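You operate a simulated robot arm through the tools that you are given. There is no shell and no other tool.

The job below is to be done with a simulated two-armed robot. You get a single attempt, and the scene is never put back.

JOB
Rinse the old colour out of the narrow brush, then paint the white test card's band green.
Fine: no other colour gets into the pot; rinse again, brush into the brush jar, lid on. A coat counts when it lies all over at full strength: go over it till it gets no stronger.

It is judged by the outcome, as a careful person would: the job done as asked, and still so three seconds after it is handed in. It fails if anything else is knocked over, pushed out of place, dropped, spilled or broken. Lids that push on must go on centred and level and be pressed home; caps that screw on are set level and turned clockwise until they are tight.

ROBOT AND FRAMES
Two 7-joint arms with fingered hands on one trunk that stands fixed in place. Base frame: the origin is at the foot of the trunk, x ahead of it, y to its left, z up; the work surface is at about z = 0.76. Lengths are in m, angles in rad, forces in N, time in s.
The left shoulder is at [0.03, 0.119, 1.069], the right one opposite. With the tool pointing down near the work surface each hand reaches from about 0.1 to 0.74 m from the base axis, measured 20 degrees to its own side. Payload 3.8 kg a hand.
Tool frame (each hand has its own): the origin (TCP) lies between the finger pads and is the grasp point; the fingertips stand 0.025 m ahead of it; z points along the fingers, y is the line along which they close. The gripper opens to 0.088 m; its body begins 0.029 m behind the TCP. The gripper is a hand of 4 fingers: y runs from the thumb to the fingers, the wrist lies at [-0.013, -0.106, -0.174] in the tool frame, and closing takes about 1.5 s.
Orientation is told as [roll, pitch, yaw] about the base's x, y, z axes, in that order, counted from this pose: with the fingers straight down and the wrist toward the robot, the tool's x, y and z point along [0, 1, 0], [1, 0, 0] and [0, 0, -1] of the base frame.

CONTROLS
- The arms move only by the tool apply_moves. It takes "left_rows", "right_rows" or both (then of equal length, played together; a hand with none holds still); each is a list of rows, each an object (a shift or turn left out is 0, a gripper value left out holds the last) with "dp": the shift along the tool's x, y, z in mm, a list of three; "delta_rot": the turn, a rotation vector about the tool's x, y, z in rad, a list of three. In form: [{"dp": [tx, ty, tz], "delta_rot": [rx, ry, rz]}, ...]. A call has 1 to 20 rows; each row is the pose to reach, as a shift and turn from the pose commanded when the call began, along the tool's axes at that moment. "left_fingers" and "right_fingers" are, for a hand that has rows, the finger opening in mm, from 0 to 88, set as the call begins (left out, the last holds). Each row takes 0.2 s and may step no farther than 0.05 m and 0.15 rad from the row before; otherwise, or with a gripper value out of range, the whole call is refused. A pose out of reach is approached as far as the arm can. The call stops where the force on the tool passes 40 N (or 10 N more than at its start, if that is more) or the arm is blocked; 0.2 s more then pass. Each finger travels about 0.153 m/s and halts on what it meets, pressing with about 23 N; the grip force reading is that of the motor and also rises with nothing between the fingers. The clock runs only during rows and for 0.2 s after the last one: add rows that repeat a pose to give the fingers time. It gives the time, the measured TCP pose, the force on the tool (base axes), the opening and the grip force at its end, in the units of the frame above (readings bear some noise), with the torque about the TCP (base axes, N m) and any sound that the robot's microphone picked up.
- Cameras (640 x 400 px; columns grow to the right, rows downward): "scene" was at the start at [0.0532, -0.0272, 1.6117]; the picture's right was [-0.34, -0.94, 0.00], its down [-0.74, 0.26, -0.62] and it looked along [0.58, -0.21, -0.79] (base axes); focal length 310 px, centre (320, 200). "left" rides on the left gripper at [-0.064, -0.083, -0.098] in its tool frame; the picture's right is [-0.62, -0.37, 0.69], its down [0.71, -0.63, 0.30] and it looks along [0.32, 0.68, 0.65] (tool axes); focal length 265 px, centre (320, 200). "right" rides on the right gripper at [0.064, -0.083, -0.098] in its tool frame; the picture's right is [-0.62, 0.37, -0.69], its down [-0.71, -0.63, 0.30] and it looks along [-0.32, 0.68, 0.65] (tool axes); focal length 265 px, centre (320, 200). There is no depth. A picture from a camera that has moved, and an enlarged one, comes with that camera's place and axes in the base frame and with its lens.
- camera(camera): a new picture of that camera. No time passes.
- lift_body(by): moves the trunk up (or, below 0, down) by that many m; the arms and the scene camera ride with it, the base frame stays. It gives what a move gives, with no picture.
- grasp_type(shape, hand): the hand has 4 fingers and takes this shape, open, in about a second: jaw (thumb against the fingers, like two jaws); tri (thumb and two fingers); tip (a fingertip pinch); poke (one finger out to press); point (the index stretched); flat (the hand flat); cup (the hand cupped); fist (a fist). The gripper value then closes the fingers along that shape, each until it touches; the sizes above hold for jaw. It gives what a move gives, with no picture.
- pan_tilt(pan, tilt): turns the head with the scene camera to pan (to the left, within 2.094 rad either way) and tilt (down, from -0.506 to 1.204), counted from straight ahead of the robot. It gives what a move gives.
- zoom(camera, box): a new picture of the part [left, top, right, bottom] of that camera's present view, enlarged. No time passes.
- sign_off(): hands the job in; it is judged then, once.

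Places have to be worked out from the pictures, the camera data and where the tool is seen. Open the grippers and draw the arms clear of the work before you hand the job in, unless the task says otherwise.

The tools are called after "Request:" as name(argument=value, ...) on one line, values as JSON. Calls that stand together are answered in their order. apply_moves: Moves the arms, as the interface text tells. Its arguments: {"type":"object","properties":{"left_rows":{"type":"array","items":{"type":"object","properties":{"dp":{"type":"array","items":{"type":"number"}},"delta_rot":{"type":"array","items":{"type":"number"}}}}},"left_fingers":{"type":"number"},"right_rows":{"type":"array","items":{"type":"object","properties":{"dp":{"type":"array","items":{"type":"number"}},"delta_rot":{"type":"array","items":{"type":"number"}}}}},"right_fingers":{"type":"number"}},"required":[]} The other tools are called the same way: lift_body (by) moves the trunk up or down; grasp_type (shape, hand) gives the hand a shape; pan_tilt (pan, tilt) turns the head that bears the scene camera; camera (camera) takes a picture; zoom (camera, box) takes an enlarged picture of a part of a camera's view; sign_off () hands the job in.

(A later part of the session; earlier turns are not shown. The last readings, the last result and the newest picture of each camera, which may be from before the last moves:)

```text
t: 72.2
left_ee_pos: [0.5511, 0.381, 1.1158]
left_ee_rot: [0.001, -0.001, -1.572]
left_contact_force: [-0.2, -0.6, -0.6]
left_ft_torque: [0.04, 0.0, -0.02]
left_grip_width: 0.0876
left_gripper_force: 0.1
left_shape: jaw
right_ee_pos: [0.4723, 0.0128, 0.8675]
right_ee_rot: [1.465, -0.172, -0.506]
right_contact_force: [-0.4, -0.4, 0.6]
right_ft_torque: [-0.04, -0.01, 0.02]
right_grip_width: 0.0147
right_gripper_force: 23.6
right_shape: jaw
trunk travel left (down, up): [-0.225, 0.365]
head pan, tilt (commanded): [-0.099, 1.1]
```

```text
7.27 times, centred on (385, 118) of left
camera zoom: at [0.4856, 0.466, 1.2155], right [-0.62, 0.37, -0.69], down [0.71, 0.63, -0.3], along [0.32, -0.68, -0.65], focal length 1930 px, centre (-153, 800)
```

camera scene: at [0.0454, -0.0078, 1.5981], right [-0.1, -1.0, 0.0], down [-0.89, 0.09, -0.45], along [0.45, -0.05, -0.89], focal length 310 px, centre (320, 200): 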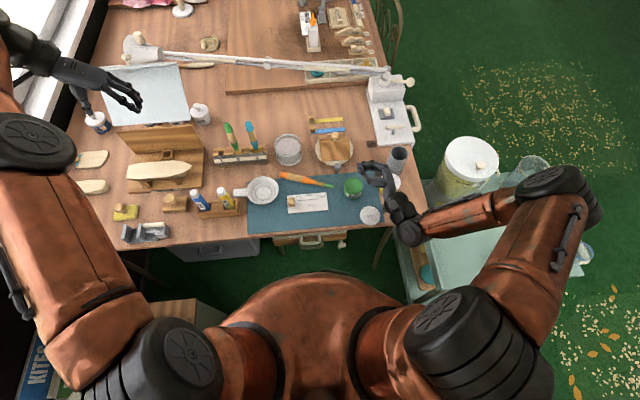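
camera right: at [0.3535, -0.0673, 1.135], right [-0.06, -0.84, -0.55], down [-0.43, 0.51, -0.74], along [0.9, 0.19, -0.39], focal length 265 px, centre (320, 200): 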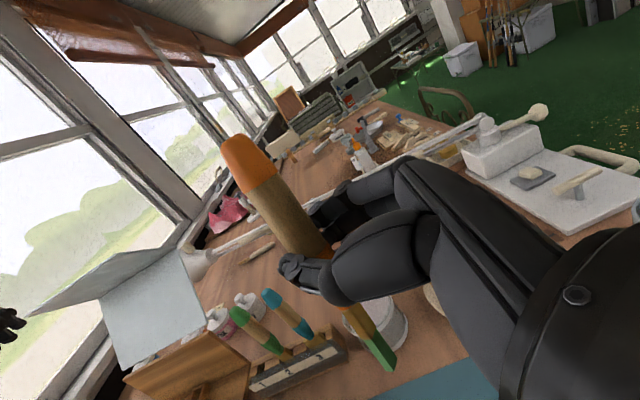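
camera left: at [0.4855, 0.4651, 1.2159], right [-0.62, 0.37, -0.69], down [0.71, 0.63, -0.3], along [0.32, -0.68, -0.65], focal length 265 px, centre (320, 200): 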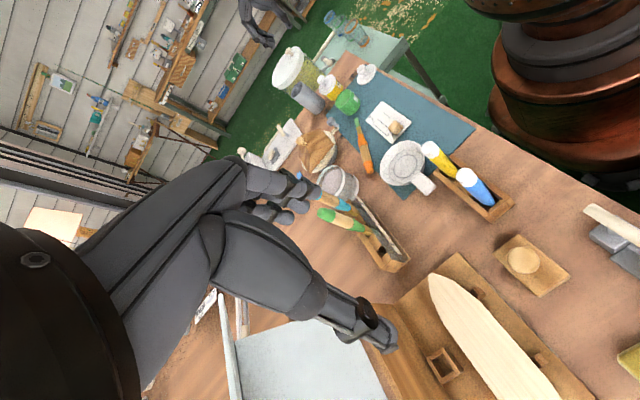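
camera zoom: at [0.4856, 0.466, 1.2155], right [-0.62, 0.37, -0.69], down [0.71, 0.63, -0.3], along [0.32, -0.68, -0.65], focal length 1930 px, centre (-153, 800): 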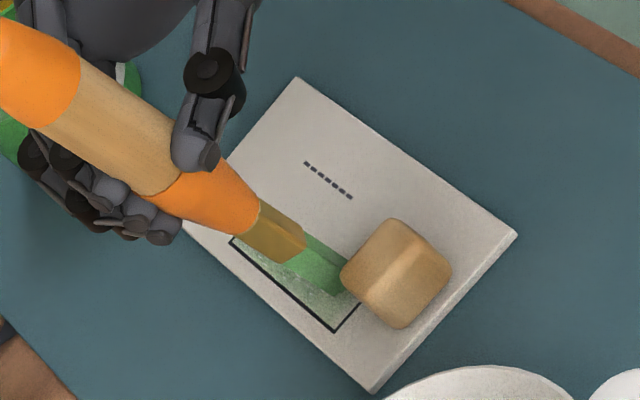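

The coat is stronger now and contact is lighter at the left end. I'll go over it with compensated pressure, starting about 4 mm further left, to the right end and back.

Request:
apply_moves(right_rows=[{"dp": [-0.39, -0.59, 4.97]}, {"dp": [-1.74, 3.49, -2.36]}, {"dp": [-3.02, 7.32, -9.26]}, {"dp": [-4.29, 11.16, -16.17]}, {"dp": [-5.56, 15.0, -23.07]}, {"dp": [-6.83, 18.84, -29.98]}, {"dp": [-8.11, 22.68, -36.88]}, {"dp": [-9.22, 26.04, -42.92]}, {"dp": [-10.34, 29.4, -48.96]}, {"dp": [-9.22, 26.04, -42.92]}, {"dp": [-8.11, 22.68, -36.88]}, {"dp": [-6.83, 18.84, -29.98]}, {"dp": [-5.56, 15.0, -23.07]}, {"dp": [-4.29, 11.16, -16.17]}, {"dp": [-3.02, 7.32, -9.26]}, {"dp": [-1.74, 3.49, -2.36]}, {"dp": [-0.39, -0.59, 4.97]}])

Request:
zoom(camera="right", box=[280, 270, 460, 400])

Request:
zoom(camera="left", box=[350, 90, 420, 145])

```text
t: 75.8
left_ee_pos: [0.5512, 0.3812, 1.117]
left_ee_rot: [0.0, 0.0, -1.571]
left_contact_force: [-0.4, 0.5, 0.1]
left_ft_torque: [-0.01, -0.03, 0.01]
left_grip_width: 0.0879
left_gripper_force: 0.0
left_shape: jaw
right_ee_pos: [0.4742, 0.0188, 0.867]
right_ee_rot: [1.464, -0.169, -0.505]
right_contact_force: [-0.1, -0.4, 1.1]
right_ft_torque: [0.02, 0.0, -0.02]
right_grip_width: 0.0148
right_gripper_force: 23.3
right_shape: jaw
trunk travel left (down, up): [-0.225, 0.365]
head pan, tilt (commanded): [-0.099, 1.1]
```

```text
3.08 times, centred on (370, 335) of right
camera zoom: at [0.3477, -0.0148, 0.9251], right [0.03, -0.88, -0.47], down [-0.32, 0.44, -0.84], along [0.95, 0.18, -0.27], focal length 817 px, centre (166, -215)
```

zoom: 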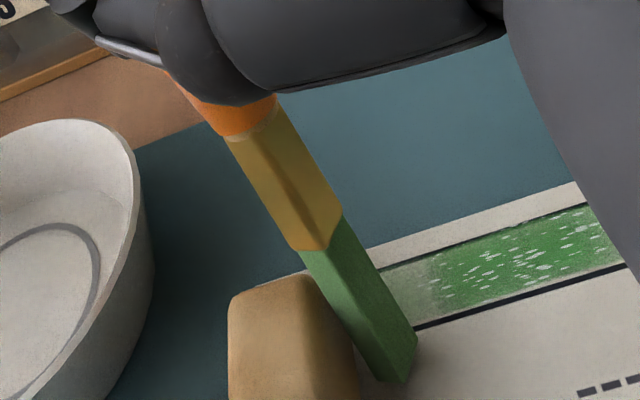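

```text
7.27 times, centred on (385, 118) of left
camera zoom: at [0.4856, 0.4659, 1.2155], right [-0.62, 0.37, -0.69], down [0.71, 0.63, -0.3], along [0.32, -0.68, -0.65], focal length 1930 px, centre (-153, 800)
```

zoom: 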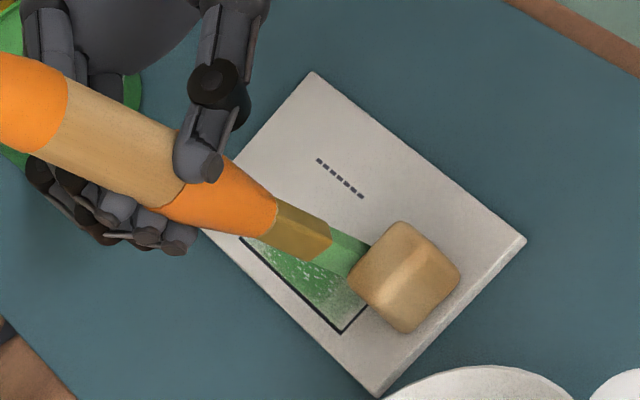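

The brush has pivoted in the grip and the tip is now near the wooden block; the card may have shifted slightly. I'll lift straight up at once and inspect.

Request:
apply_moves(right_rows=[{"dp": [5, 0.9, -0.5]}, {"dp": [15, 2.6, -1.6]}, {"dp": [35, 6, -3.7]}, {"dp": [35, 6, -3.7]}])

Request:
zoom(camera="right", box=[240, 220, 480, 400])

Request:
zoom(camera="left", box=[340, 70, 430, 150])

Request:
zoom(camera="scene", box=[255, 135, 345, 220])

```text
t: 76.8
left_ee_pos: [0.5507, 0.3813, 1.117]
left_ee_rot: [0.0, 0.0, -1.571]
left_contact_force: [-0.4, -1.3, -0.9]
left_ft_torque: [-0.03, -0.01, 0.02]
left_grip_width: 0.088
left_gripper_force: 0.1
left_shape: jaw
right_ee_pos: [0.4742, 0.0205, 0.902]
right_ee_rot: [1.465, -0.171, -0.508]
right_contact_force: [0.1, 0.2, -0.5]
right_ft_torque: [0.0, -0.02, 0.03]
right_grip_width: 0.0146
right_gripper_force: 23.0
right_shape: jaw
trunk travel left (down, up): [-0.225, 0.365]
head pan, tilt (commanded): [-0.099, 1.1]
```

```text
2.22 times, centred on (360, 310) of right
camera zoom: at [0.3476, -0.0139, 0.9611], right [0.03, -0.88, -0.47], down [-0.32, 0.44, -0.84], along [0.95, 0.18, -0.27], focal length 590 px, centre (231, -44)
```

zoom: 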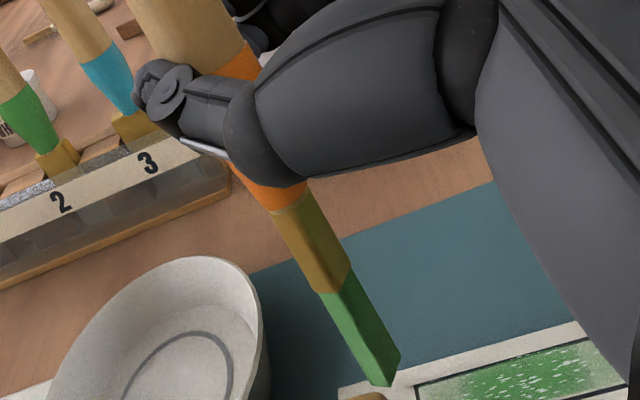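

```text
5.00 times, centred on (385, 110) of left
camera zoom: at [0.4856, 0.4659, 1.2155], right [-0.62, 0.37, -0.69], down [0.71, 0.63, -0.3], along [0.32, -0.68, -0.65], focal length 1327 px, centre (-5, 650)
```

zoom: 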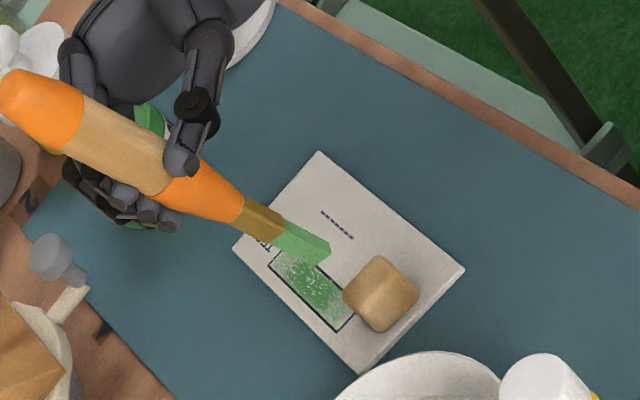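

```text
4.71 times, centred on (300, 178) of scene
camera zoom: at [0.0454, -0.0078, 1.5982], right [-0.1, -1.0, 0.0], down [-0.89, 0.09, -0.45], along [0.45, -0.05, -0.89], focal length 1459 px, centre (414, 306)
```

zoom: 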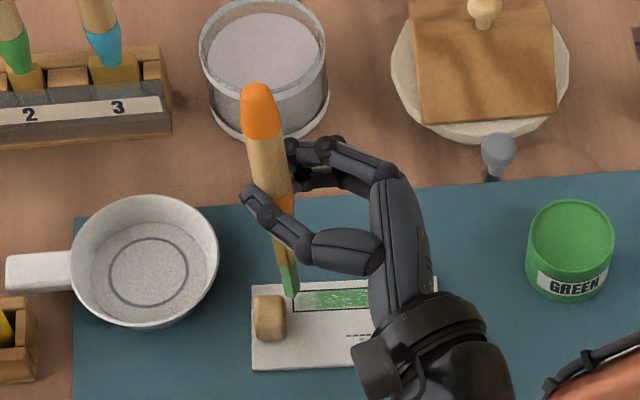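

The coat is building but patchy at the left. I'll move the hand up and aside for a clear view of the card and to re-measure the brush.

Request:
apply_moves(right_rows=[{"dp": [29, 5, -3]}, {"dp": [58, 10, -6]}, {"dp": [74, 25, -45]}, {"dp": [65, 49, -88]}, {"dp": [57, 73, -131]}, {"dp": [57, 73, -131]}])

Request:
zoom(camera="scene", box=[260, 100, 390, 220])

Request:
zoom(camera="scene", box=[280, 182, 340, 218])

Request:
zoom(camera="left", box=[270, 30, 430, 150])

Request:
zoom(camera="left", box=[360, 95, 420, 145])

Request:
camera(camera="right")

```text
t: 78.2
left_ee_pos: [0.5506, 0.3828, 1.1164]
left_ee_rot: [0.0, -0.001, -1.57]
left_contact_force: [0.5, 0.4, -0.6]
left_ft_torque: [-0.01, -0.01, -0.02]
left_grip_width: 0.0876
left_gripper_force: 0.0
left_shape: jaw
right_ee_pos: [0.4668, -0.1176, 0.9843]
right_ee_rot: [1.464, -0.172, -0.507]
right_contact_force: [0.1, 1.0, 0.5]
right_ft_torque: [0.06, 0.01, -0.02]
right_grip_width: 0.0147
right_gripper_force: 23.1
right_shape: jaw
trunk travel left (down, up): [-0.225, 0.365]
head pan, tilt (commanded): [-0.099, 1.1]
```

```text
3.33 times, centred on (325, 160) of scene
camera zoom: at [0.0457, -0.0072, 1.5982], right [-0.1, -1.0, 0.0], down [-0.89, 0.09, -0.45], along [0.45, -0.05, -0.89], focal length 1034 px, centre (303, 333)
```

zoom: 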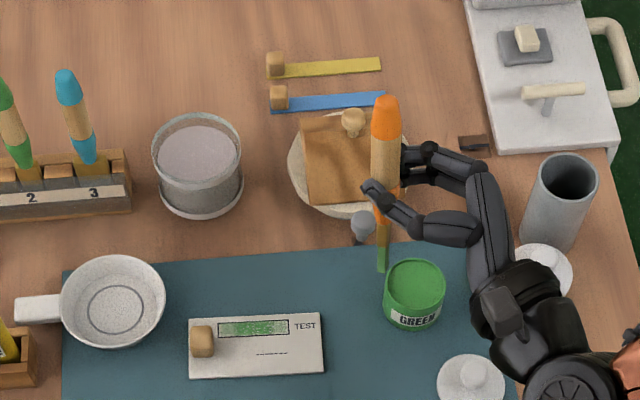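

```text
10.67 times, centred on (310, 200) of scene
camera zoom: at [0.0457, -0.0072, 1.5982], right [-0.1, -1.0, 0.0], down [-0.89, 0.09, -0.45], along [0.45, -0.05, -0.89], focal length 3308 px, centre (427, 200)
```

zoom: 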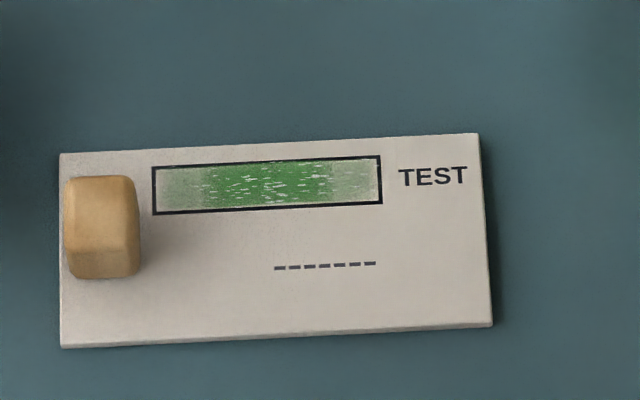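

```text
3.33 times, centred on (350, 90) of left
camera zoom: at [0.4859, 0.4664, 1.2152], right [-0.62, 0.37, -0.69], down [0.71, 0.63, -0.3], along [0.32, -0.68, -0.65], focal length 885 px, centre (220, 567)
```

zoom: 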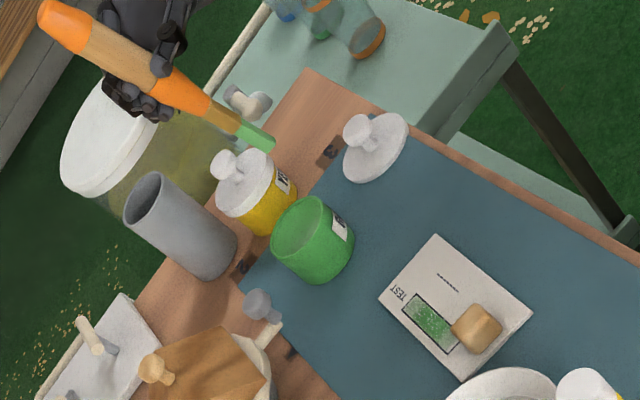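

```text
8.00 times, centred on (390, 120) of left
camera zoom: at [0.4859, 0.4664, 1.2152], right [-0.62, 0.37, -0.69], down [0.71, 0.63, -0.3], along [0.32, -0.68, -0.65], focal length 2123 px, centre (-240, 840)
```

zoom: 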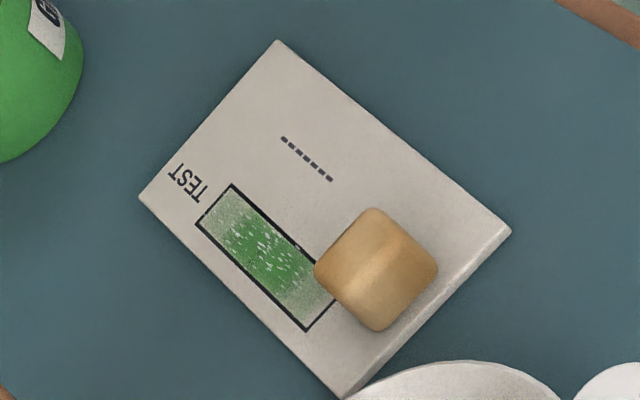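

```text
taken
camera right: at [0.3405, -0.1516, 1.0438], right [0.03, -0.88, -0.47], down [-0.32, 0.44, -0.84], along [0.95, 0.18, -0.27], focal length 265 px, centre (320, 200)
```

right: 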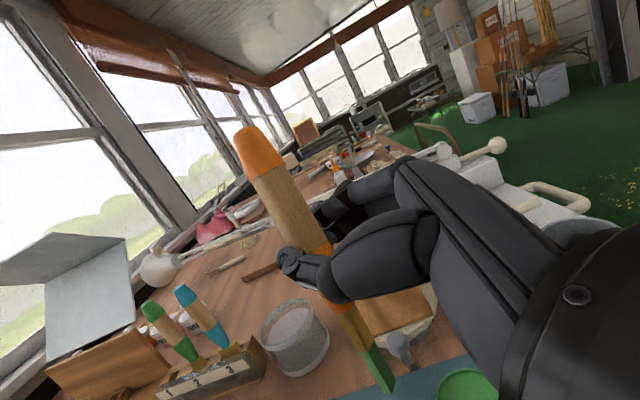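

The middle of the band is green with pale flecks and both ends are faint. The card has moved about 4 mm, and the tip now leans toward the robot. I'll reload the brush: hover over the pot and lower to just above the paint.

Request:
apply_moves(right_rows=[{"dp": [-5, 23, -10]}, {"dp": [-10.1, 46, -20.1]}, {"dp": [-40, 41, -17]}, {"dp": [-65, 36.5, -14.3]}, {"dp": [-78, 34.2, -12.9]}, {"dp": [-78, 34.2, -12.9]}])

Request:
zoom(camera="right", box=[300, 280, 460, 400])

Request:
zoom(camera="scene", box=[320, 150, 390, 210])

Request:
zoom(camera="left", box=[310, 60, 390, 130])

```text
t: 79.6
left_ee_pos: [0.5506, 0.382, 1.116]
left_ee_rot: [0.0, 0.0, -1.572]
left_contact_force: [0.7, -0.8, 0.4]
left_ft_torque: [-0.04, 0.02, 0.0]
left_grip_width: 0.0877
left_gripper_force: 0.1
left_shape: jaw
right_ee_pos: [0.4986, -0.1605, 0.9144]
right_ee_rot: [1.464, -0.172, -0.508]
right_contact_force: [0.0, 0.4, 0.8]
right_ft_torque: [-0.06, -0.02, 0.01]
right_grip_width: 0.0146
right_gripper_force: 23.0
right_shape: jaw
trunk travel left (down, up): [-0.225, 0.365]
head pan, tilt (commanded): [-0.099, 1.1]
```

```text
3.33 times, centred on (380, 340) of right
camera zoom: at [0.3711, -0.1936, 0.9739], right [0.03, -0.88, -0.47], down [-0.32, 0.44, -0.84], along [0.95, 0.18, -0.27], focal length 885 px, centre (120, -267)
```

zoom: 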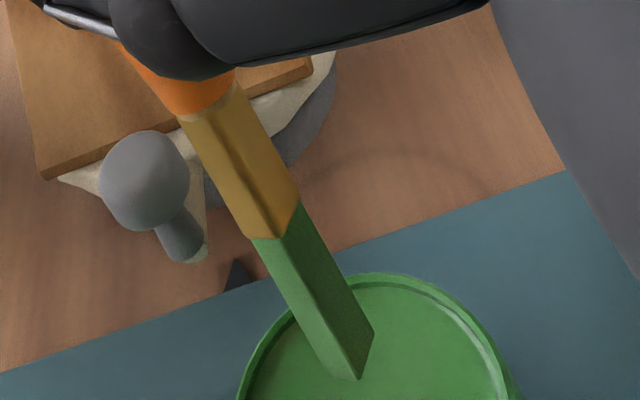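

```text
6.67 times, centred on (355, 180) of scene
camera zoom: at [0.0452, -0.0079, 1.5982], right [-0.1, -1.0, 0.0], down [-0.89, 0.09, -0.45], along [0.45, -0.05, -0.89], focal length 2067 px, centre (87, 333)
```

zoom: 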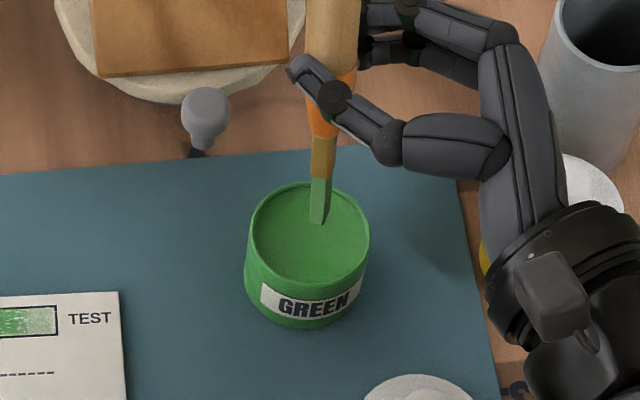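

```text
5.71 times, centred on (350, 95) of left
camera zoom: at [0.4855, 0.4658, 1.2156], right [-0.62, 0.37, -0.69], down [0.71, 0.63, -0.3], along [0.32, -0.68, -0.65], focal length 1517 px, centre (149, 800)
```

zoom: 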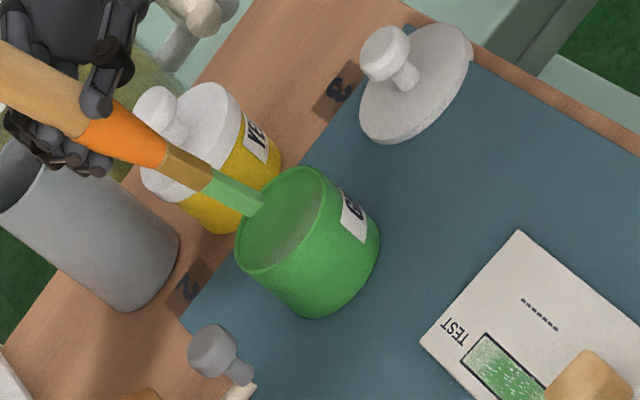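

The tip is centred over the pot mouth. I'll lower it in careful stages: 20 mm first, then small steps with force checks.

Request:
apply_moves(right_rows=[{"dp": [-7, -1.2, 0.7]}, {"dp": [-14, -2.4, 1.5]}, {"dp": [-19.6, -3.4, 2.1]}, {"dp": [-19.6, -3.4, 2.1]}])

Request:
zoom(camera="right", box=[300, 280, 460, 400])

Request:
zoom(camera="scene", box=[320, 150, 390, 210])

```text
t: 80.6
left_ee_pos: [0.55, 0.3813, 1.117]
left_ee_rot: [0.0, -0.001, -1.573]
left_contact_force: [0.6, 0.5, 0.0]
left_ft_torque: [0.04, 0.02, 0.0]
left_grip_width: 0.0878
left_gripper_force: 0.1
left_shape: jaw
right_ee_pos: [0.4976, -0.1602, 0.8965]
right_ee_rot: [1.467, -0.175, -0.506]
right_contact_force: [5.1, 1.2, 16.1]
right_ft_torque: [0.15, -0.3, 0.02]
right_grip_width: 0.0144
right_gripper_force: 23.2
right_shape: jaw
trunk travel left (down, up): [-0.225, 0.365]
head pan, tilt (commanded): [-0.099, 1.1]
```

```text
3.33 times, centred on (380, 340) of right
camera zoom: at [0.3706, -0.1936, 0.9552], right [0.03, -0.88, -0.47], down [-0.32, 0.44, -0.84], along [0.95, 0.18, -0.27], focal length 885 px, centre (120, -267)
```

zoom: 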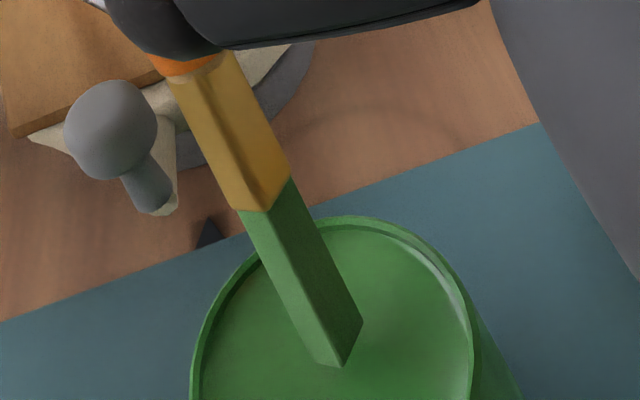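

```text
6.67 times, centred on (355, 180) of scene
camera zoom: at [0.0441, -0.0074, 1.5984], right [-0.1, -1.0, 0.0], down [-0.89, 0.09, -0.45], along [0.45, -0.05, -0.89], focal length 2067 px, centre (87, 333)
```

zoom: 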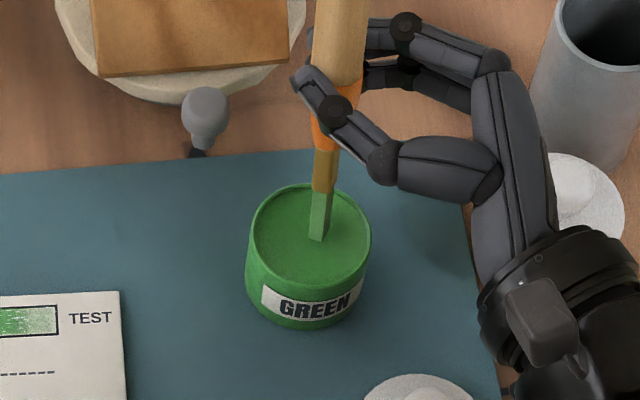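

The paint surface is solid at z≈0.80 with 16 N on the tip, so touching it is enough. I'll raise off right away.

Request:
apply_moves(right_rows=[{"dp": [4, 0.7, -0.4]}, {"dp": [4, 0.7, -0.4]}])

Request:
zoom(camera="right", box=[300, 280, 460, 400])

```text
t: 81.2
left_ee_pos: [0.5496, 0.3812, 1.1183]
left_ee_rot: [0.002, 0.001, -1.571]
left_contact_force: [0.6, -0.2, 0.0]
left_ft_torque: [-0.03, 0.02, 0.0]
left_grip_width: 0.0879
left_gripper_force: 0.1
left_shape: jaw
right_ee_pos: [0.4965, -0.1605, 0.8981]
right_ee_rot: [1.463, -0.17, -0.509]
right_contact_force: [2.7, -0.9, 3.8]
right_ft_torque: [0.01, -0.08, 0.0]
right_grip_width: 0.0145
right_gripper_force: 23.3
right_shape: jaw
trunk travel left (down, up): [-0.225, 0.365]
head pan, tilt (commanded): [-0.099, 1.1]
```

```text
3.33 times, centred on (380, 340) of right
camera zoom: at [0.3704, -0.194, 0.9575], right [0.03, -0.88, -0.47], down [-0.33, 0.44, -0.84], along [0.95, 0.18, -0.27], focal length 885 px, centre (120, -267)
```

zoom: 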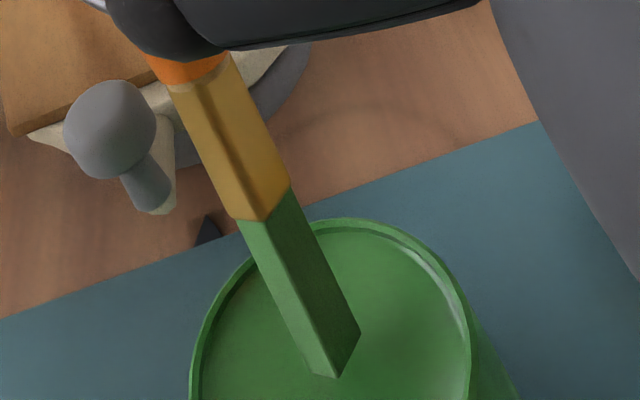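

Now only light contact. I'll lift clear and re-measure the brush in the hand.

Request:
apply_moves(right_rows=[{"dp": [20, 3.5, -2]}, {"dp": [45, 8, -5]}, {"dp": [70, 12, -7.5]}, {"dp": [70, 12, -7.5]}])

Request:
zoom(camera="scene", box=[310, 100, 420, 210])

Request:
zoom(camera="left", box=[250, 20, 410, 140])

Request:
zoom(camera="right", box=[220, 110, 480, 400])

```text
t: 82.2
left_ee_pos: [0.5505, 0.3817, 1.1176]
left_ee_rot: [0.0, -0.001, -1.57]
left_contact_force: [-1.4, 0.1, 0.5]
left_ft_torque: [0.0, -0.02, -0.02]
left_grip_width: 0.0878
left_gripper_force: 0.0
left_shape: jaw
right_ee_pos: [0.4958, -0.1612, 0.9703]
right_ee_rot: [1.464, -0.172, -0.506]
right_contact_force: [0.5, 0.5, -0.4]
right_ft_torque: [0.01, 0.0, 0.0]
right_grip_width: 0.0142
right_gripper_force: 23.5
right_shape: jaw
trunk travel left (down, up): [-0.225, 0.365]
head pan, tilt (commanded): [-0.099, 1.1]
```

```text
3.64 times, centred on (365, 155) of scene
camera zoom: at [0.0455, -0.0081, 1.5982], right [-0.1, -1.0, 0.0], down [-0.89, 0.09, -0.45], along [0.45, -0.04, -0.89], focal length 1128 px, centre (156, 364)
```

zoom: 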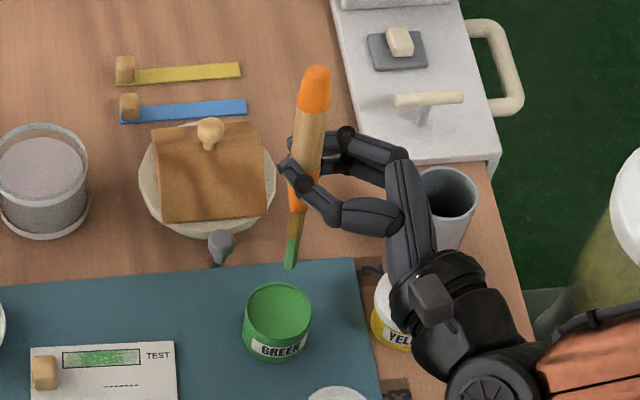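

```text
3.33 times, centred on (330, 80) of left
camera zoom: at [0.4857, 0.4657, 1.2155], right [-0.62, 0.37, -0.69], down [0.71, 0.63, -0.3], along [0.32, -0.68, -0.65], focal length 885 px, centre (287, 600)
```

zoom: 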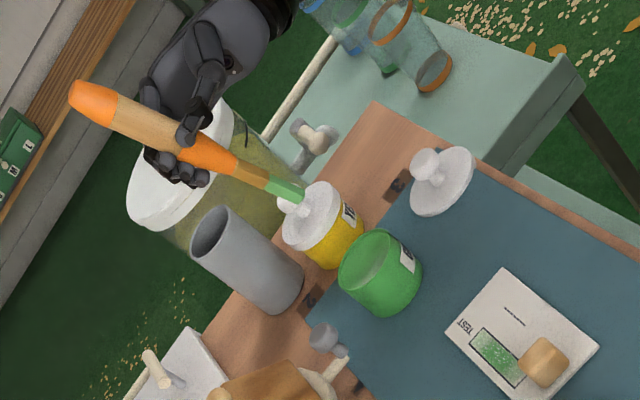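

```text
1.38 times, centred on (350, 255) of right
camera zoom: at [0.3699, -0.194, 1.0295], right [0.03, -0.88, -0.47], down [-0.32, 0.44, -0.84], along [0.95, 0.18, -0.27], focal length 366 px, centre (279, 124)
```

zoom: 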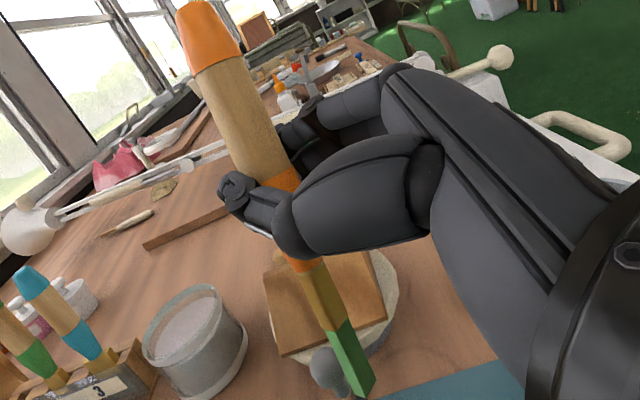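

The brush has rotated to about a 14° lean but is loaded. Both the paint and the card are hard surfaces, so I must use very light contact. I'll move over the band's right end and stop about 20 mm above it.

Request:
apply_moves(right_rows=[{"dp": [7, -20, 33]}, {"dp": [14, -40.5, 65.5]}, {"dp": [21.1, -60.8, 98.3]}, {"dp": [-15, -67, 102]}, {"dp": [-48, -72.8, 105.6]}, {"dp": [-67.4, -76.2, 107.7]}, {"dp": [-67.4, -76.2, 107.7]}])

Request:
zoom(camera="right", box=[280, 270, 460, 400])

Request:
zoom(camera="left", box=[350, 80, 430, 150])

Request:
zoom(camera="scene", box=[275, 165, 345, 220])

```text
t: 83.8
left_ee_pos: [0.5504, 0.3816, 1.1172]
left_ee_rot: [0.001, 0.001, -1.571]
left_contact_force: [0.8, 0.2, -0.1]
left_ft_torque: [0.01, 0.0, -0.03]
left_grip_width: 0.088
left_gripper_force: 0.0
left_shape: jaw
right_ee_pos: [0.4904, -0.044, 0.8787]
right_ee_rot: [1.464, -0.17, -0.505]
right_contact_force: [-0.2, -0.5, 0.0]
right_ft_torque: [0.04, -0.02, 0.03]
right_grip_width: 0.0121
right_gripper_force: 22.7
right_shape: jaw
trunk travel left (down, up): [-0.225, 0.365]
head pan, tilt (commanded): [-0.099, 1.1]
```

```text
3.08 times, centred on (370, 335) of right
camera zoom: at [0.3649, -0.0762, 0.9381], right [0.03, -0.88, -0.47], down [-0.32, 0.44, -0.84], along [0.95, 0.18, -0.27], focal length 817 px, centre (166, -215)
```

zoom: 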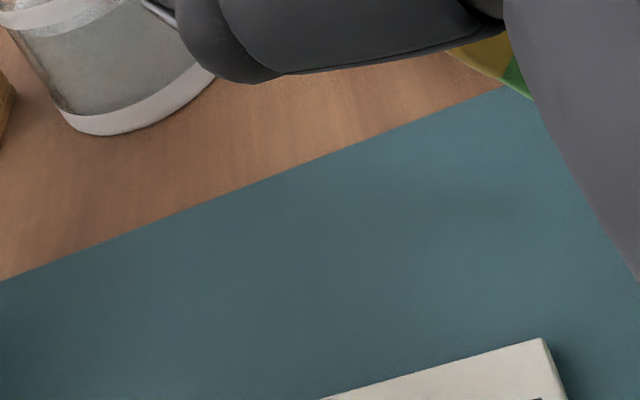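

```text
5.71 times, centred on (390, 115) of left
camera zoom: at [0.4856, 0.4659, 1.2156], right [-0.62, 0.37, -0.69], down [0.71, 0.63, -0.3], along [0.32, -0.68, -0.65], focal length 1517 px, centre (-80, 686)
```

zoom: 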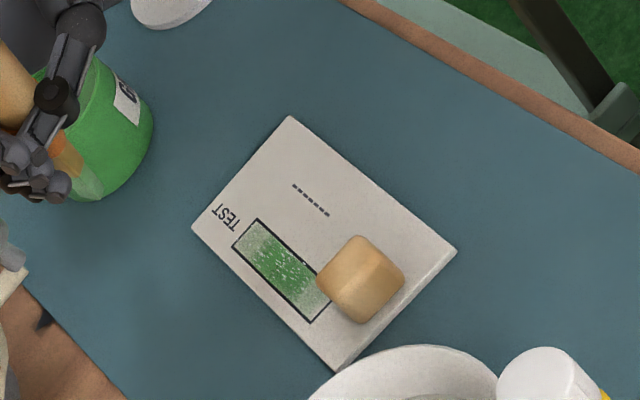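

```text
7.27 times, centred on (310, 192) of scene
camera zoom: at [0.0452, -0.0078, 1.5982], right [-0.1, -1.0, 0.0], down [-0.89, 0.09, -0.45], along [0.45, -0.05, -0.89], focal length 2255 px, centre (393, 254)
```

zoom: 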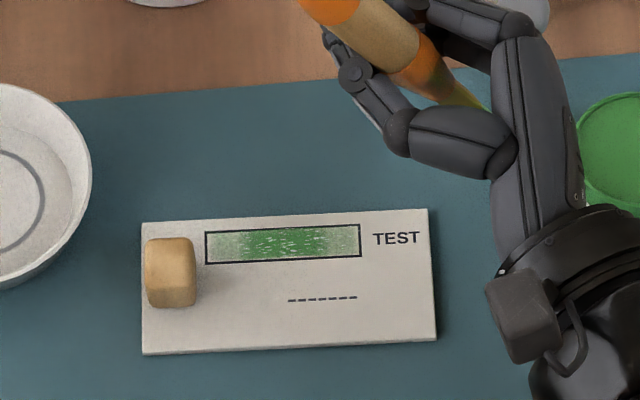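

The brush has swung in the weakened grip (width 12.1 mm). I need to see exactly how it hangs before doing anything.

Request:
zoom(camera="scene", box=[270, 110, 410, 220])

Request:
zoom(camera="left", box=[280, 30, 420, 150])

Request:
camera(camera="right")

```text
3.64 times, centred on (340, 165) of scene
camera zoom: at [0.0452, -0.0078, 1.5982], right [-0.1, -1.0, 0.0], down [-0.89, 0.09, -0.45], along [0.45, -0.05, -0.89], focal length 1128 px, centre (247, 327)
```

zoom: 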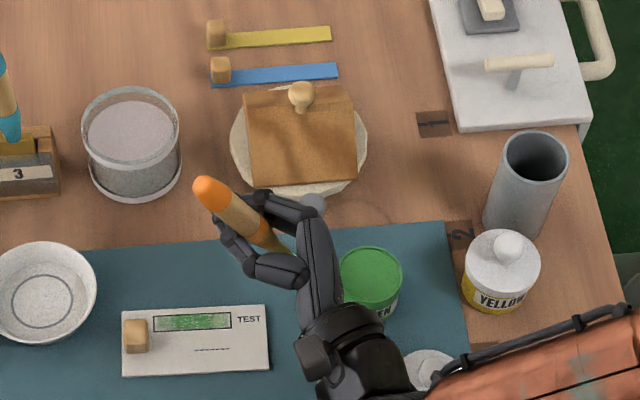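

```text
3.33 times, centred on (350, 90) of left
camera zoom: at [0.4856, 0.4659, 1.2156], right [-0.62, 0.37, -0.69], down [0.71, 0.63, -0.3], along [0.32, -0.68, -0.65], focal length 885 px, centre (220, 567)
```

zoom: 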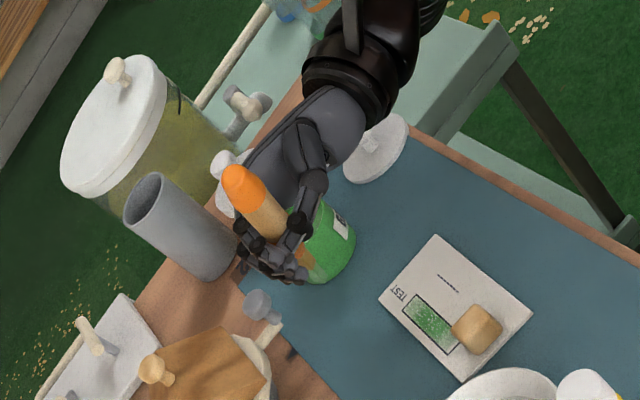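

```text
taken
camera right: at [0.3649, -0.0762, 0.9381], right [0.03, -0.88, -0.47], down [-0.32, 0.44, -0.84], along [0.95, 0.18, -0.27], focal length 265 px, centre (320, 200)
```

right: 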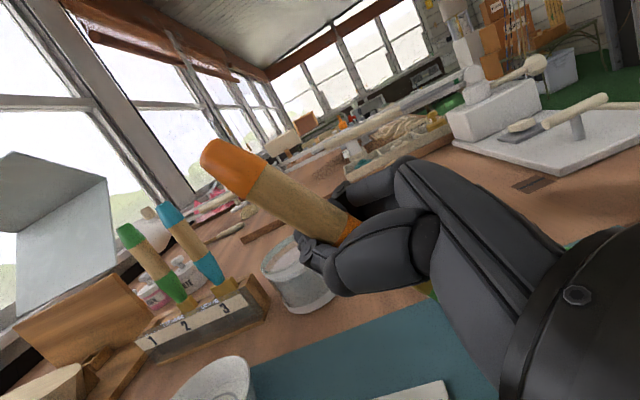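

The brush is held only at the fingertips, with the handle end up-left at ≈(0.49, −0.023, 0.937) and the tip clear of everything. The safest recovery is to take the free upper handle with the left hand, fingers along the brush. I'll measure precisely first.

Request:
zoom(camera="right", box=[180, 120, 420, 300])

Request:
zoom(camera="scene", box=[310, 145, 370, 195])

Request:
zoom(camera="left", box=[335, 70, 395, 120])

```text
2.22 times, centred on (300, 210) of right
camera zoom: at [0.3649, -0.0762, 0.9381], right [0.03, -0.88, -0.47], down [-0.32, 0.44, -0.84], along [0.95, 0.18, -0.27], focal length 590 px, centre (364, 178)
```

zoom: 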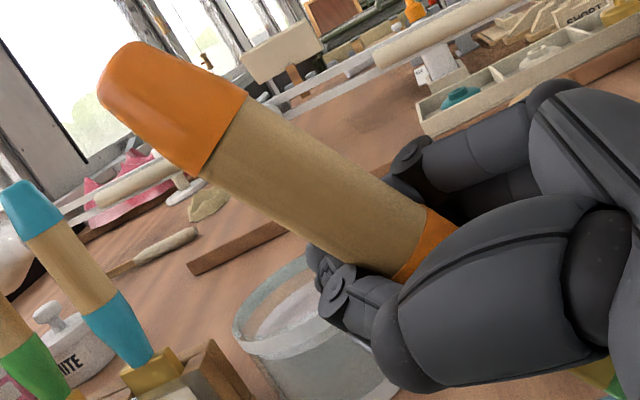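

```text
8.00 times, centred on (340, 170) of scene
camera zoom: at [0.0452, -0.0078, 1.5982], right [-0.1, -1.0, 0.0], down [-0.89, 0.09, -0.45], along [0.45, -0.05, -0.89], focal length 2481 px, centre (160, 440)
```

zoom: 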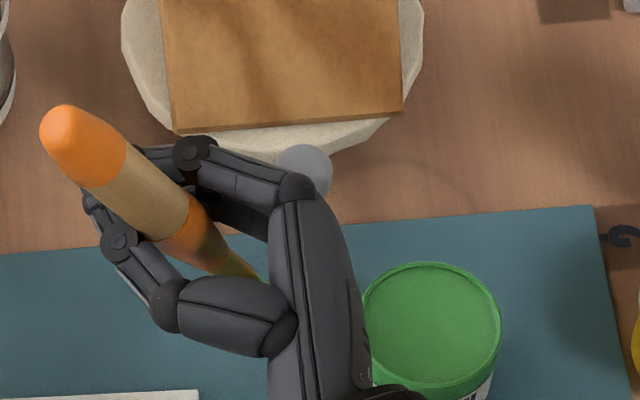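

```text
8.00 times, centred on (365, 95) of left
camera zoom: at [0.4856, 0.4659, 1.2156], right [-0.62, 0.37, -0.69], down [0.71, 0.63, -0.3], along [0.32, -0.68, -0.65], focal length 2123 px, centre (-40, 1040)
```

zoom: 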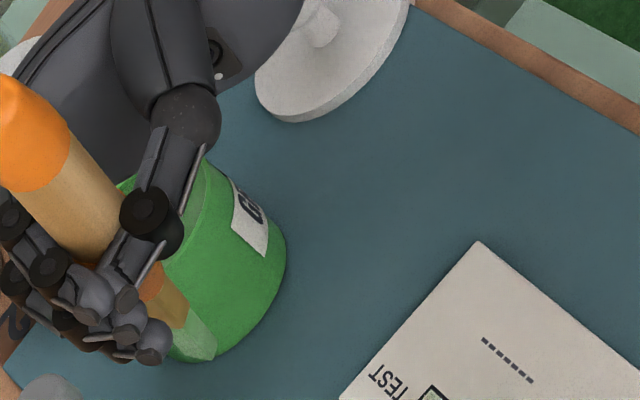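

I judge the handle axis direction (tip-ward) as ≈(0.12, −0.47, −0.87) with its end at ≈(0.483, −0.022, 0.943). I'll bring the left hand round to yaw 0 well to the left first.

Request:
apply_moves(left_rows=[{"dp": [-5, 16, 0], "delta_rot": [0, 0, -0.14]}, {"dp": [-11, 33, 0], "delta_rot": [0, 0, -0.28]}, {"dp": [-16, 49, 0], "delta_rot": [0, 0, -0.42]}, {"dp": [-22, 65, 0], "delta_rot": [0, 0, -0.56]}, {"dp": [-27, 82, 0], "delta_rot": [0, 0, -0.7]}, {"dp": [-33, 98, 0], "delta_rot": [0, 0, -0.84]}, {"dp": [-38, 115, 0], "delta_rot": [0, 0, -0.98]}, {"dp": [-44, 131, 0], "delta_rot": [0, 0, -1.12]}, {"dp": [-49, 147, 0], "delta_rot": [0, 0, -1.26]}, {"dp": [-55, 164, 0], "delta_rot": [0, 0, -1.4]}, {"dp": [-60, 180, 0], "delta_rot": [0, 0, -1.52]}, {"dp": [-60, 180, 0], "delta_rot": [0, 0, -1.571]}, {"dp": [-60, 180, 0], "delta_rot": [0, 0, -1.571]}], left_fingers=66)

Request:
camera(camera="left")

Request:
camera(camera="scene")

Request:
camera(camera="right")

```text
t: 86.6
left_ee_pos: [0.4917, 0.2014, 1.1187]
left_ee_rot: [-0.001, -0.001, 0.003]
left_contact_force: [-1.0, 0.8, 0.4]
left_ft_torque: [-0.01, 0.01, -0.03]
left_grip_width: 0.0662
left_gripper_force: 0.0
left_shape: jaw
right_ee_pos: [0.492, -0.0438, 0.879]
right_ee_rot: [1.465, -0.172, -0.507]
right_contact_force: [0.4, 0.0, -0.7]
right_ft_torque: [-0.03, -0.01, 0.01]
right_grip_width: 0.0123
right_gripper_force: 23.1
right_shape: jaw
trunk travel left (down, up): [-0.225, 0.365]
head pan, tilt (commanded): [-0.099, 1.1]
```

```text
taken
camera left: at [0.4069, 0.1383, 1.2158], right [-0.37, -0.62, -0.69], down [-0.63, 0.71, -0.3], along [0.68, 0.33, -0.65], focal length 265 px, centre (320, 200)
```

left: 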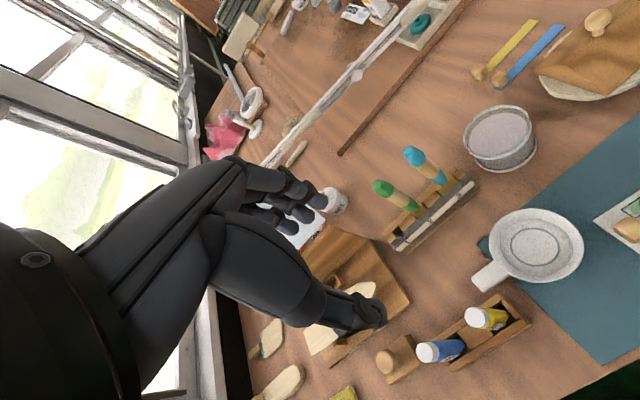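

```text
taken
camera scene: at [0.0451, -0.0082, 1.5982], right [-0.1, -1.0, 0.0], down [-0.89, 0.09, -0.45], along [0.45, -0.04, -0.89], focal length 310 px, centre (320, 200)
```

scene: 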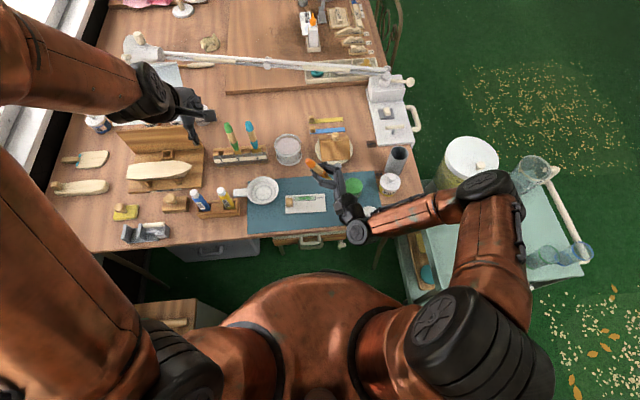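

```text
taken
camera right: at [0.3649, -0.0764, 0.9383], right [0.03, -0.88, -0.47], down [-0.32, 0.44, -0.84], along [0.95, 0.18, -0.27], focal length 265 px, centre (320, 200)
```

right: 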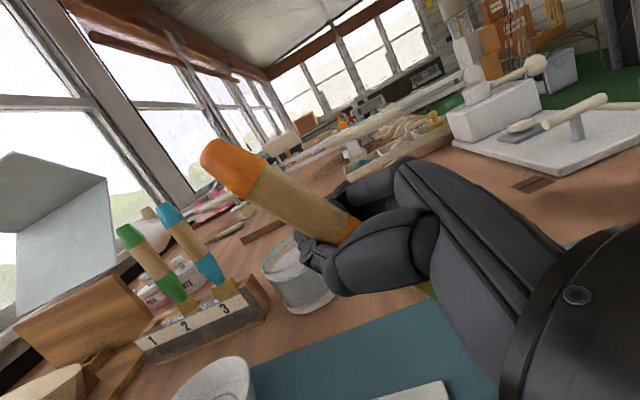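

The brush is steady. I'll bring the left hand to a pre-grasp above-left of the handle end, fingers pointing along the brush.

Request:
apply_moves(left_rows=[{"dp": [-32, -1, 18], "delta_rot": [0, -0.09, 0]}, {"dp": [-64, -2, 36], "delta_rot": [0, -0.18, 0]}, {"dp": [-96, -3, 55], "delta_rot": [0, -0.27, 0]}, {"dp": [-128, -4, 73], "delta_rot": [0, -0.36, 0]}, {"dp": [-160, -5, 92], "delta_rot": [0, -0.45, 0]}, {"dp": [-186, -6, 109], "delta_rot": [0, -0.49, 0]}, {"dp": [-186, -6, 109], "delta_rot": [0, -0.49, 0]}])

Request:
camera(camera="left")

Request:
zoom(camera="scene", box=[240, 80, 420, 230])

Request:
camera(camera="right")

```text
t: 88.2
left_ee_pos: [0.4847, 0.0163, 1.0082]
left_ee_rot: [-0.493, 0.0, 0.002]
left_contact_force: [0.3, -0.6, 0.2]
left_ft_torque: [0.04, -0.02, 0.01]
left_grip_width: 0.0664
left_gripper_force: 0.1
left_shape: jaw
right_ee_pos: [0.4916, -0.0433, 0.88]
right_ee_rot: [1.463, -0.17, -0.503]
right_contact_force: [-0.1, -0.1, 0.0]
right_ft_torque: [0.01, 0.04, -0.01]
right_grip_width: 0.0123
right_gripper_force: 23.0
right_shape: jaw
trunk travel left (down, up): [-0.225, 0.365]
head pan, tilt (commanded): [-0.099, 1.1]
```

```text
taken
camera left: at [0.4006, 0.0072, 1.1251], right [-0.37, -0.87, -0.32], down [-0.63, 0.49, -0.61], along [0.68, -0.02, -0.73], focal length 265 px, centre (320, 200)
```

left: 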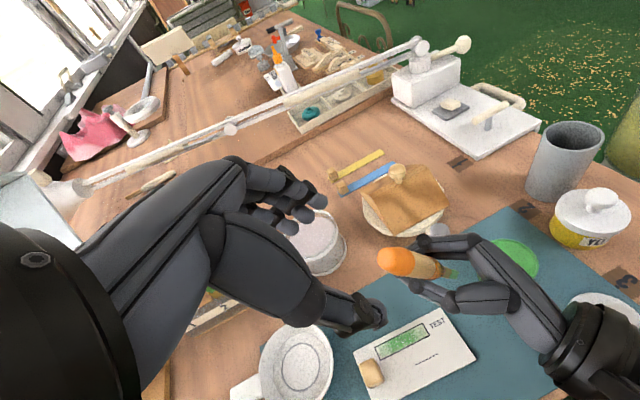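

```text
2.67 times, centred on (330, 155) of scene
camera zoom: at [0.0448, -0.0076, 1.5982], right [-0.1, -1.0, 0.0], down [-0.89, 0.09, -0.45], along [0.45, -0.05, -0.89], focal length 827 px, centre (293, 320)
```

zoom: 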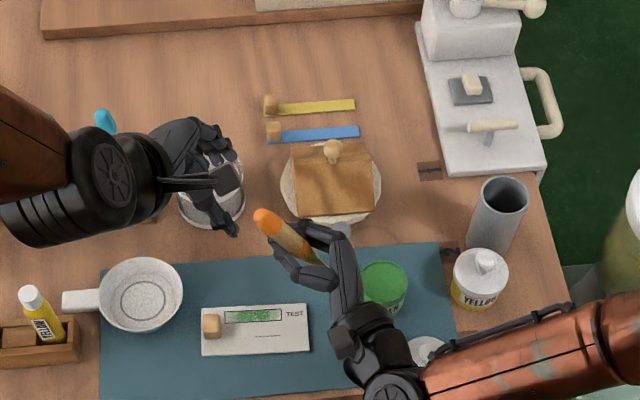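

```text
taken
camera right: at [0.3647, -0.0761, 0.9385], right [0.03, -0.88, -0.47], down [-0.32, 0.44, -0.84], along [0.95, 0.18, -0.27], focal length 265 px, centre (320, 200)
```

right: 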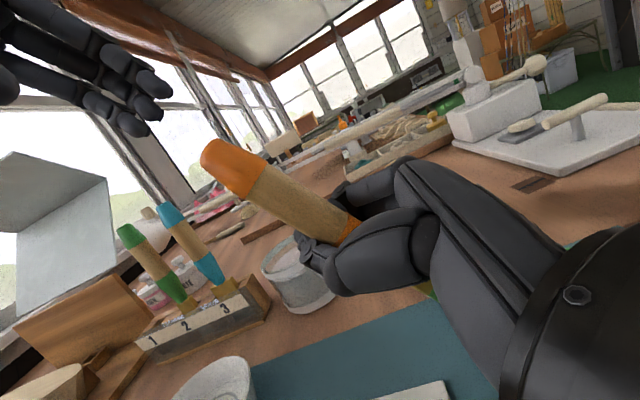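

The left hand lines up well with the brush axis. I'll advance 60 mm along the fingers and check clearance from the right hand.

Request:
apply_moves(left_rows=[{"dp": [0, 0, 15]}, {"dp": [0, 0, 30]}, {"dp": [0, 0, 45]}, {"dp": [0, 0, 60]}, {"dp": [0, 0, 60]}])

Request:
zoom(camera="left", box=[230, 140, 510, 360])

Request:
zoom(camera="scene", box=[270, 110, 390, 210])

Request:
camera(camera="right")

```text
t: 89.4
left_ee_pos: [0.4847, -0.0118, 0.9554]
left_ee_rot: [-0.491, 0.0, 0.001]
left_contact_force: [0.4, -0.2, 0.4]
left_ft_torque: [0.0, -0.01, 0.02]
left_grip_width: 0.0662
left_gripper_force: 0.0
left_shape: jaw
right_ee_pos: [0.4917, -0.0424, 0.8793]
right_ee_rot: [1.465, -0.172, -0.506]
right_contact_force: [0.0, 0.2, -0.6]
right_ft_torque: [0.0, 0.02, -0.01]
right_grip_width: 0.0121
right_gripper_force: 23.1
right_shape: jaw
trunk travel left (down, up): [-0.225, 0.365]
head pan, tilt (commanded): [-0.099, 1.1]
```

```text
1.82 times, centred on (370, 250) of left
camera zoom: at [0.4008, -0.0214, 1.0722], right [-0.37, -0.87, -0.32], down [-0.63, 0.49, -0.6], along [0.68, -0.02, -0.73], focal length 483 px, centre (229, 109)
```

zoom: 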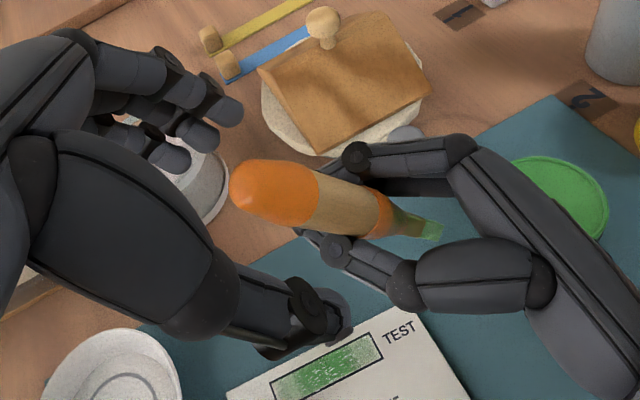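

```text
4.00 times, centred on (330, 160) of scene
camera zoom: at [0.045, -0.0079, 1.5982], right [-0.1, -1.0, 0.0], down [-0.89, 0.09, -0.45], along [0.45, -0.05, -0.89], focal length 1240 px, centre (280, 360)
```

zoom: 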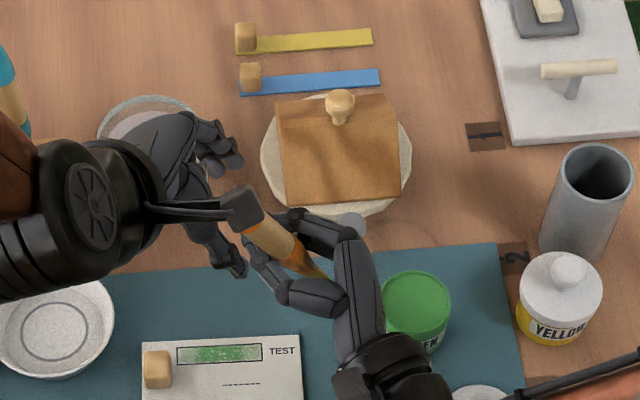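

```text
taken
camera right: at [0.3648, -0.0763, 0.9384], right [0.03, -0.88, -0.47], down [-0.32, 0.44, -0.84], along [0.95, 0.18, -0.27], focal length 265 px, centre (320, 200)
```

right: 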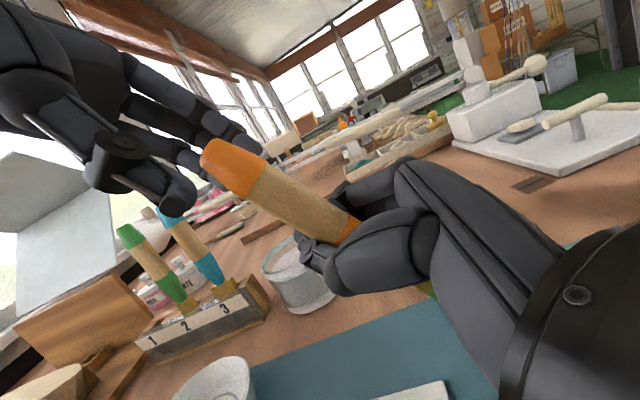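

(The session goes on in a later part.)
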